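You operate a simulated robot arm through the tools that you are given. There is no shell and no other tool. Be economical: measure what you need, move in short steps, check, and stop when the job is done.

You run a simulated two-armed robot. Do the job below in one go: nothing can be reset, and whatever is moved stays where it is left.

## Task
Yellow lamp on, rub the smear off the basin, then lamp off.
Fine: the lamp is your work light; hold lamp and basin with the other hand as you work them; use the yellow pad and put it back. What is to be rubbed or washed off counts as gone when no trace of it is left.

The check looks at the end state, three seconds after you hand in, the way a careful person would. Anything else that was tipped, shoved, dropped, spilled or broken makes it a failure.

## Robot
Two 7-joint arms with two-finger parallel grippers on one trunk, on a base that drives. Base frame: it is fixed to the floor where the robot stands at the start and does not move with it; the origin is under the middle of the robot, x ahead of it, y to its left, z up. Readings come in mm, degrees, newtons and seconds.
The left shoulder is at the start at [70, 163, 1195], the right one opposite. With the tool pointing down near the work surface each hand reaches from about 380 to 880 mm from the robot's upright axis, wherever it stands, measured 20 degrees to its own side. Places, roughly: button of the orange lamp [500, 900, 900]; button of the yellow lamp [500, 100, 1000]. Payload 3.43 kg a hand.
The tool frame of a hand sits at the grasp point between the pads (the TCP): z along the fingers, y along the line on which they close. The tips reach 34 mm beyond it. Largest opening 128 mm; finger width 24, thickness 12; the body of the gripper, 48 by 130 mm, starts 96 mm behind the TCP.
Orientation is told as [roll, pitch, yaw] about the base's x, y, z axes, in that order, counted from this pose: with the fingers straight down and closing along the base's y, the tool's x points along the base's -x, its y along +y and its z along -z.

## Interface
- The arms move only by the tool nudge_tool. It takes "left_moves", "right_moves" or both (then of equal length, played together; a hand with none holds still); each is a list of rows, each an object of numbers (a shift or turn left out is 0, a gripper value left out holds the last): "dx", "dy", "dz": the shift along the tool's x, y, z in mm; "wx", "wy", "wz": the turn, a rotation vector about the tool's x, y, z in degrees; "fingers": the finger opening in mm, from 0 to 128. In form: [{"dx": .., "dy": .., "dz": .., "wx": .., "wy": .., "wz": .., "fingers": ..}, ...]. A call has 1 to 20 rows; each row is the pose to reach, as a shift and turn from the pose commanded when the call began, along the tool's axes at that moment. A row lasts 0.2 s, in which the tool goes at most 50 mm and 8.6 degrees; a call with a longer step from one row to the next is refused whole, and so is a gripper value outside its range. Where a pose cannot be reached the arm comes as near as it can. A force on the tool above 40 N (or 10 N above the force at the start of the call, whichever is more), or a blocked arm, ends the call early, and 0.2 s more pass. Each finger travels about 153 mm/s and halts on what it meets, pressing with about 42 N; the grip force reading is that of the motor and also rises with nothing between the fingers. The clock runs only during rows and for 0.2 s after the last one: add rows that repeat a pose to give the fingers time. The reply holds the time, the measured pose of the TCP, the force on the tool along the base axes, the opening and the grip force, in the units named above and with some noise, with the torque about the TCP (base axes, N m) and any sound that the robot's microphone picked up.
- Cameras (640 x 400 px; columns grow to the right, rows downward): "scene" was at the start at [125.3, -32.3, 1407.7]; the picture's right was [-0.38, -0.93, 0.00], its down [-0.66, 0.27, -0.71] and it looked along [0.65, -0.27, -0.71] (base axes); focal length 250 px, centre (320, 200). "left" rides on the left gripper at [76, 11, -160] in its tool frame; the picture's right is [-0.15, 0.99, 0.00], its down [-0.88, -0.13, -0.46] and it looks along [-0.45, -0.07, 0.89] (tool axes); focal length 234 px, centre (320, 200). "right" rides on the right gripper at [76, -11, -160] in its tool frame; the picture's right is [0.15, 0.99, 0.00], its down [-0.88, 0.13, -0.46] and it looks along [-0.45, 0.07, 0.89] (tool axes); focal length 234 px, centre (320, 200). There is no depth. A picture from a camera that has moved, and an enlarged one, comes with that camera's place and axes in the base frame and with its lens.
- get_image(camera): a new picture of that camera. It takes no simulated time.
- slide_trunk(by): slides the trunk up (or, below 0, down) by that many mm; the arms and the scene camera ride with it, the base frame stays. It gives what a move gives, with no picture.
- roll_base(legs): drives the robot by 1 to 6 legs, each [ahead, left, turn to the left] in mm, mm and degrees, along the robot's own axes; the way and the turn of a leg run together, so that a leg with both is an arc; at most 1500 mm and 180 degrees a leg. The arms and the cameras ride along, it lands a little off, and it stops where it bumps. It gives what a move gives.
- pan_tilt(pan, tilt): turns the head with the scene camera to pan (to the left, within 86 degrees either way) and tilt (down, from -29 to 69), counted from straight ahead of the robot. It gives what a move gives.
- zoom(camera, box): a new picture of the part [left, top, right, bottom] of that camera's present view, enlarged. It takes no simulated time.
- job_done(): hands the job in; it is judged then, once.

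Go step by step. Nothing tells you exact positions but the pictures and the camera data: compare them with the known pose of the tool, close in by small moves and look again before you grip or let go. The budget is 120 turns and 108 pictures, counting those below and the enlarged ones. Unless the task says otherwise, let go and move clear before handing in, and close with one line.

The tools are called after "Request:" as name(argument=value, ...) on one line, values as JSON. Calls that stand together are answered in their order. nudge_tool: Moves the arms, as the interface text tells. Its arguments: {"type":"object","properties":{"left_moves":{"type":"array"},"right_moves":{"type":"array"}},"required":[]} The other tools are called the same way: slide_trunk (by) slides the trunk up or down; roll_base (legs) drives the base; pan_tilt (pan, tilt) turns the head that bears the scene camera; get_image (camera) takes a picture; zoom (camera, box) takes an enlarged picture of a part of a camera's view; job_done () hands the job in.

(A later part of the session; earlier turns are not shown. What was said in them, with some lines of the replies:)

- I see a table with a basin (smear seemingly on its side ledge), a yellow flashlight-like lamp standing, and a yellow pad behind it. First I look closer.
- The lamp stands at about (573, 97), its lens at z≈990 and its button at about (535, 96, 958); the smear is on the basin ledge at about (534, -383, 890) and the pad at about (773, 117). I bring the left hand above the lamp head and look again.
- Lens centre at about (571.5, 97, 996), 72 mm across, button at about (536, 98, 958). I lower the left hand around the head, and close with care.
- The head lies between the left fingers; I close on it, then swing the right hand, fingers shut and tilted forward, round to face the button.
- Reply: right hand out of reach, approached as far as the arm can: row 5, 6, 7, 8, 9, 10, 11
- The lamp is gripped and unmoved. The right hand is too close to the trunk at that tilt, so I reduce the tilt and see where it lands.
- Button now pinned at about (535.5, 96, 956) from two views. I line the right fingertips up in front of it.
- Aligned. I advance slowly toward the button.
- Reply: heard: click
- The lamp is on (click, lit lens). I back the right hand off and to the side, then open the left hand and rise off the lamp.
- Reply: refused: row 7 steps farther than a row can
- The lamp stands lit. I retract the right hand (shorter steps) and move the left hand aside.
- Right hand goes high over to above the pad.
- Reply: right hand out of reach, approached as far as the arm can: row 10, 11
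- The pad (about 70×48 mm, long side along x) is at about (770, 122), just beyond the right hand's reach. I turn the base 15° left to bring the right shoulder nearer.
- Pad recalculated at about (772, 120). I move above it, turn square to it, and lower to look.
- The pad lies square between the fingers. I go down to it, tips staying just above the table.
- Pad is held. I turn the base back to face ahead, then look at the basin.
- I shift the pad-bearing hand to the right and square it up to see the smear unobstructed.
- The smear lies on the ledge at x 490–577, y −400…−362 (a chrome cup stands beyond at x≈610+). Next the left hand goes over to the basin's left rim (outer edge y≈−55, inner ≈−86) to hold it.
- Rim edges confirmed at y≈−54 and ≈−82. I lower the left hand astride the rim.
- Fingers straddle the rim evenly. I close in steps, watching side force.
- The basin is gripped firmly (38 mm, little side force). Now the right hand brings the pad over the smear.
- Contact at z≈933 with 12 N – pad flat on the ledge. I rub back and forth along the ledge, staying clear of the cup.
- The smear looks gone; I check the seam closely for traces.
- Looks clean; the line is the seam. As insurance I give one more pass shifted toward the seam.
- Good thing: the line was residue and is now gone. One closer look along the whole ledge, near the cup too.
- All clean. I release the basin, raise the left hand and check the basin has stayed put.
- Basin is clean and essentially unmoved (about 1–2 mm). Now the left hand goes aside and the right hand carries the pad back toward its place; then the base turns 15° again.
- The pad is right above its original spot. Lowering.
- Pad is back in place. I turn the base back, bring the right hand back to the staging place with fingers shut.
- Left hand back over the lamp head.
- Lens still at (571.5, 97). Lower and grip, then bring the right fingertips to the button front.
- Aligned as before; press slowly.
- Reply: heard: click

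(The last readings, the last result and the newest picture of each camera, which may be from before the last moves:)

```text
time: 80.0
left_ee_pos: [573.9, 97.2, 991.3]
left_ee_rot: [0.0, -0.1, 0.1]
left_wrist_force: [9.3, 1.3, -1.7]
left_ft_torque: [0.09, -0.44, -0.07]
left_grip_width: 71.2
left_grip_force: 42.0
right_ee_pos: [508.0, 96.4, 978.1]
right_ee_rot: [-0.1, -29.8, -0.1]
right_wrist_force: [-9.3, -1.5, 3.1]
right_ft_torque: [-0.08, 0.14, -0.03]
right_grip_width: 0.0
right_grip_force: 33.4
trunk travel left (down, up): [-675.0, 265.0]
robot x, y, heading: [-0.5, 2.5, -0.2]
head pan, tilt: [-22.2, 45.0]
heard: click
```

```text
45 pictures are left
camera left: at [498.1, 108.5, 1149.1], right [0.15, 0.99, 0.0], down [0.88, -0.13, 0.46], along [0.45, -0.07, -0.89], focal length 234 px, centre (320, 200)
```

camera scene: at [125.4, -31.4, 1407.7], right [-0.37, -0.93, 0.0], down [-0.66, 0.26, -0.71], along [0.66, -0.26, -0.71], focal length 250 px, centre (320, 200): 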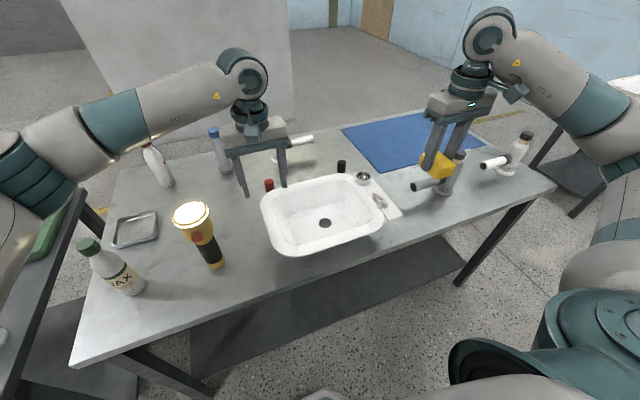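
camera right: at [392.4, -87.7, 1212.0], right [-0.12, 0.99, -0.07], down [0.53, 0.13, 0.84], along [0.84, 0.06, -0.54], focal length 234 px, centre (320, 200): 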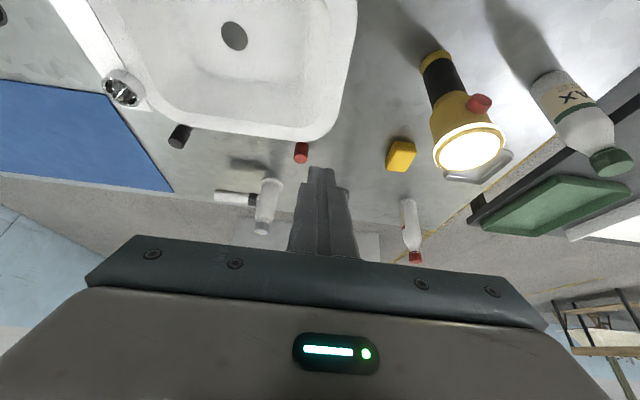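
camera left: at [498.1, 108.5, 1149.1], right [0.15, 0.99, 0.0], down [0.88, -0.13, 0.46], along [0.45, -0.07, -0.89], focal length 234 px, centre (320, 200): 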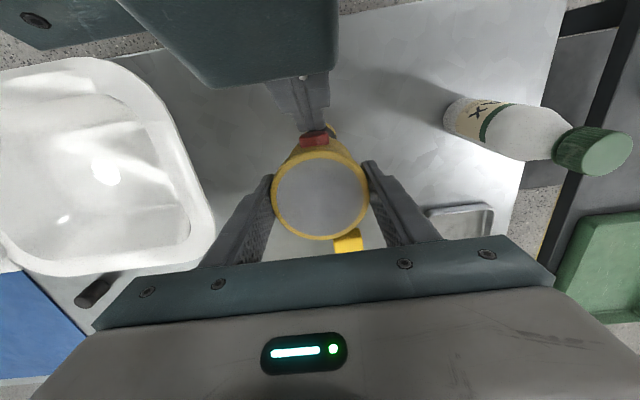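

Click, and the lamp is off. I back the right hand off first, then release the lamp and rise.

Request:
nudge_tool(right_moves=[{"dx": 15, "dz": -9}, {"dx": 35, "dz": -20}, {"dx": 39, "dy": -40, "dz": -22}, {"dx": 39, "dy": -80, "dz": -22}, {"dx": 39, "dy": -120, "dz": -22}, {"dx": 39, "dy": -160, "dz": -22}, {"dx": 30, "dy": -175, "dz": -50, "wy": 7}, {"dx": 15, "dy": -190, "dz": -85, "wy": 14}, {"dx": 0, "dy": -200, "dz": -120, "wy": 22}, {"dx": -20, "dy": -200, "dz": -140, "wy": 30}, {"dx": -20, "dy": -200, "dz": -140, "wy": 30}])

Request:
nudge_tool(left_moves=[{"fingers": 90}, {"fingers": 128}, {"fingers": 128}, {"dz": -20}, {"dz": -50}, {"dz": -80}, {"dz": -110}, {"dz": -140}, {"dz": -140, "dx": 20, "dy": 40}, {"dz": -140, "dx": 40, "dy": 80}, {"dz": -140, "dx": 60, "dy": 120}, {"dz": -140, "dx": 80, "dy": 160}, {"dz": -140, "dx": 80, "dy": 160}])

Request:
get_image(camera="scene")

Request:
get_image(camera="left")

Request:
get_image(camera="right")

Request:
zoom(camera="scene", box=[240, 140, 440, 265])

```text
time: 82.3
left_ee_pos: [573.5, 95.7, 990.5]
left_ee_rot: [-0.1, 0.0, -0.1]
left_wrist_force: [-0.5, 0.6, -0.1]
left_ft_torque: [0.04, -0.04, 0.01]
left_grip_width: 71.1
left_grip_force: 42.3
right_ee_pos: [455.5, -105.4, 1109.5]
right_ee_rot: [0.1, 0.0, -0.3]
right_wrist_force: [0.5, -0.2, -0.7]
right_ft_torque: [0.03, 0.01, -0.01]
right_grip_width: 0.3
right_grip_force: 32.6
trunk travel left (down, up): [-675.0, 265.0]
robot x, y, heading: [2.7, -3.2, -0.4]
head pan, tilt: [-22.2, 45.0]
```

```text
time: 85.2
left_ee_pos: [493.6, 257.0, 1130.2]
left_ee_rot: [0.1, 0.1, -0.2]
left_wrist_force: [-0.1, 0.4, 0.3]
left_ft_torque: [0.01, 0.0, 0.02]
left_grip_width: 127.7
left_grip_force: 0.0
right_ee_pos: [455.9, -105.0, 1109.7]
right_ee_rot: [0.1, 0.2, -0.2]
right_wrist_force: [1.0, 0.0, 0.5]
right_ft_torque: [0.03, 0.01, -0.03]
right_grip_width: 0.0
right_grip_force: 33.1
trunk travel left (down, up): [-675.0, 265.0]
robot x, y, heading: [-2.9, 2.5, -0.2]
head pan, tilt: [-22.2, 45.0]
```

```text
44 pictures are left
camera scene: at [126.3, -34.0, 1407.5], right [-0.38, -0.93, 0.0], down [-0.66, 0.27, -0.71], along [0.65, -0.27, -0.71], focal length 250 px, centre (320, 200)
```

scene: 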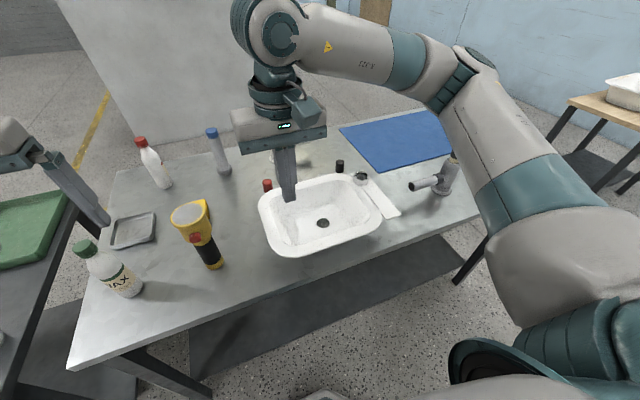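

```text
43 pictures are left
camera left: at [417.4, 267.6, 1289.2], right [0.15, 0.99, 0.0], down [0.88, -0.13, 0.45], along [0.45, -0.07, -0.89], focal length 234 px, centre (320, 200)
```

left: 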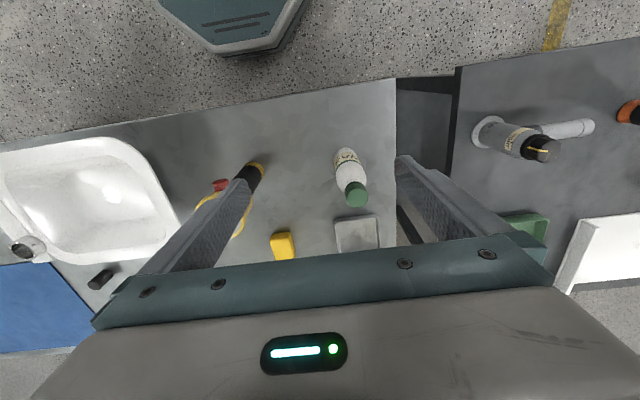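

```text
42 pictures are left
camera right: at [381.1, -116.8, 1267.8], right [-0.14, 0.99, 0.0], down [0.88, 0.13, 0.46], along [0.45, 0.07, -0.89], focal length 234 px, centre (320, 200)
```

right: 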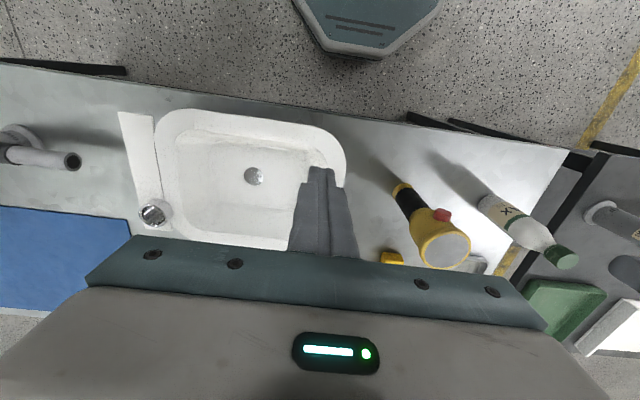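

```text
3.20 times, centred on (340, 202) of scene
camera zoom: at [126.3, -34.0, 1407.5], right [-0.38, -0.93, 0.0], down [-0.66, 0.27, -0.71], along [0.65, -0.27, -0.71], focal length 802 px, centre (256, 192)
```

zoom: 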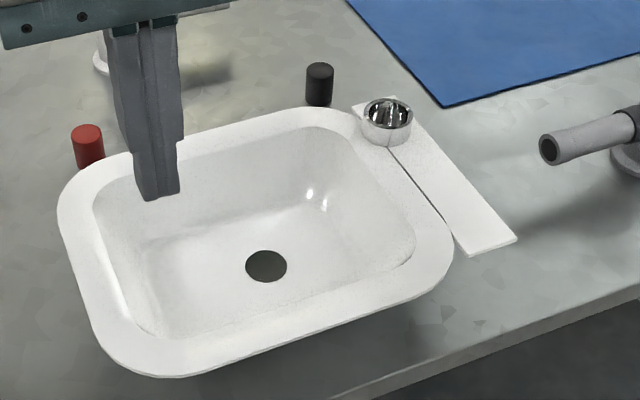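

Everything is standing, the lamp is dark, the pad is in place; a last close look at the ledge.

Request:
zoom(camera="right", box=[110, 100, 270, 240])

Request:
zoom(camera="scene", box=[345, 160, 405, 220])

```text
2.86 times, centred on (190, 170) of right
camera zoom: at [381.1, -116.8, 1267.8], right [-0.14, 0.99, 0.0], down [0.88, 0.13, 0.46], along [0.45, 0.07, -0.89], focal length 669 px, centre (691, 286)
```

zoom: 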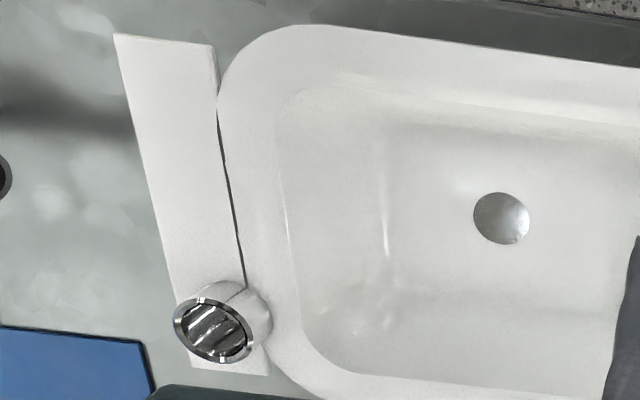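

```text
6.67 times, centred on (375, 190) of scene
camera zoom: at [126.3, -34.0, 1407.5], right [-0.38, -0.93, 0.0], down [-0.66, 0.27, -0.71], along [0.65, -0.27, -0.71], focal length 1670 px, centre (-47, 267)
```

zoom: 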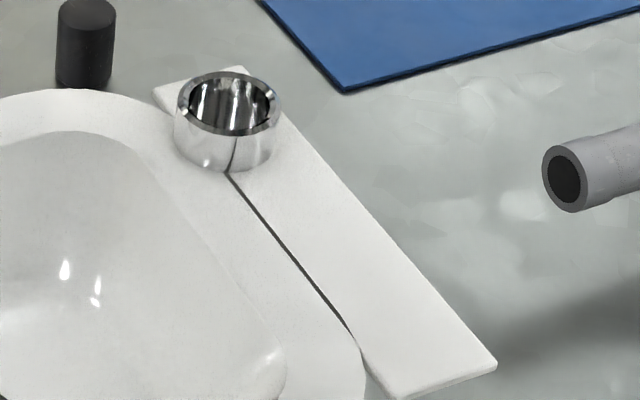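

The ledge is clean and only the seam between ledge and rim remains. Both hands are clear, so I hand in.

Request:
job_done()

```text
The job is handed in.
```

I switched the yellow lamp on, rubbed the smear off the basin with no trace left in the last close-ups, put the pad back where it was, and switched the lamp off; the basin shifted by about 1–2 mm while held, and nothing else looks disturbed.
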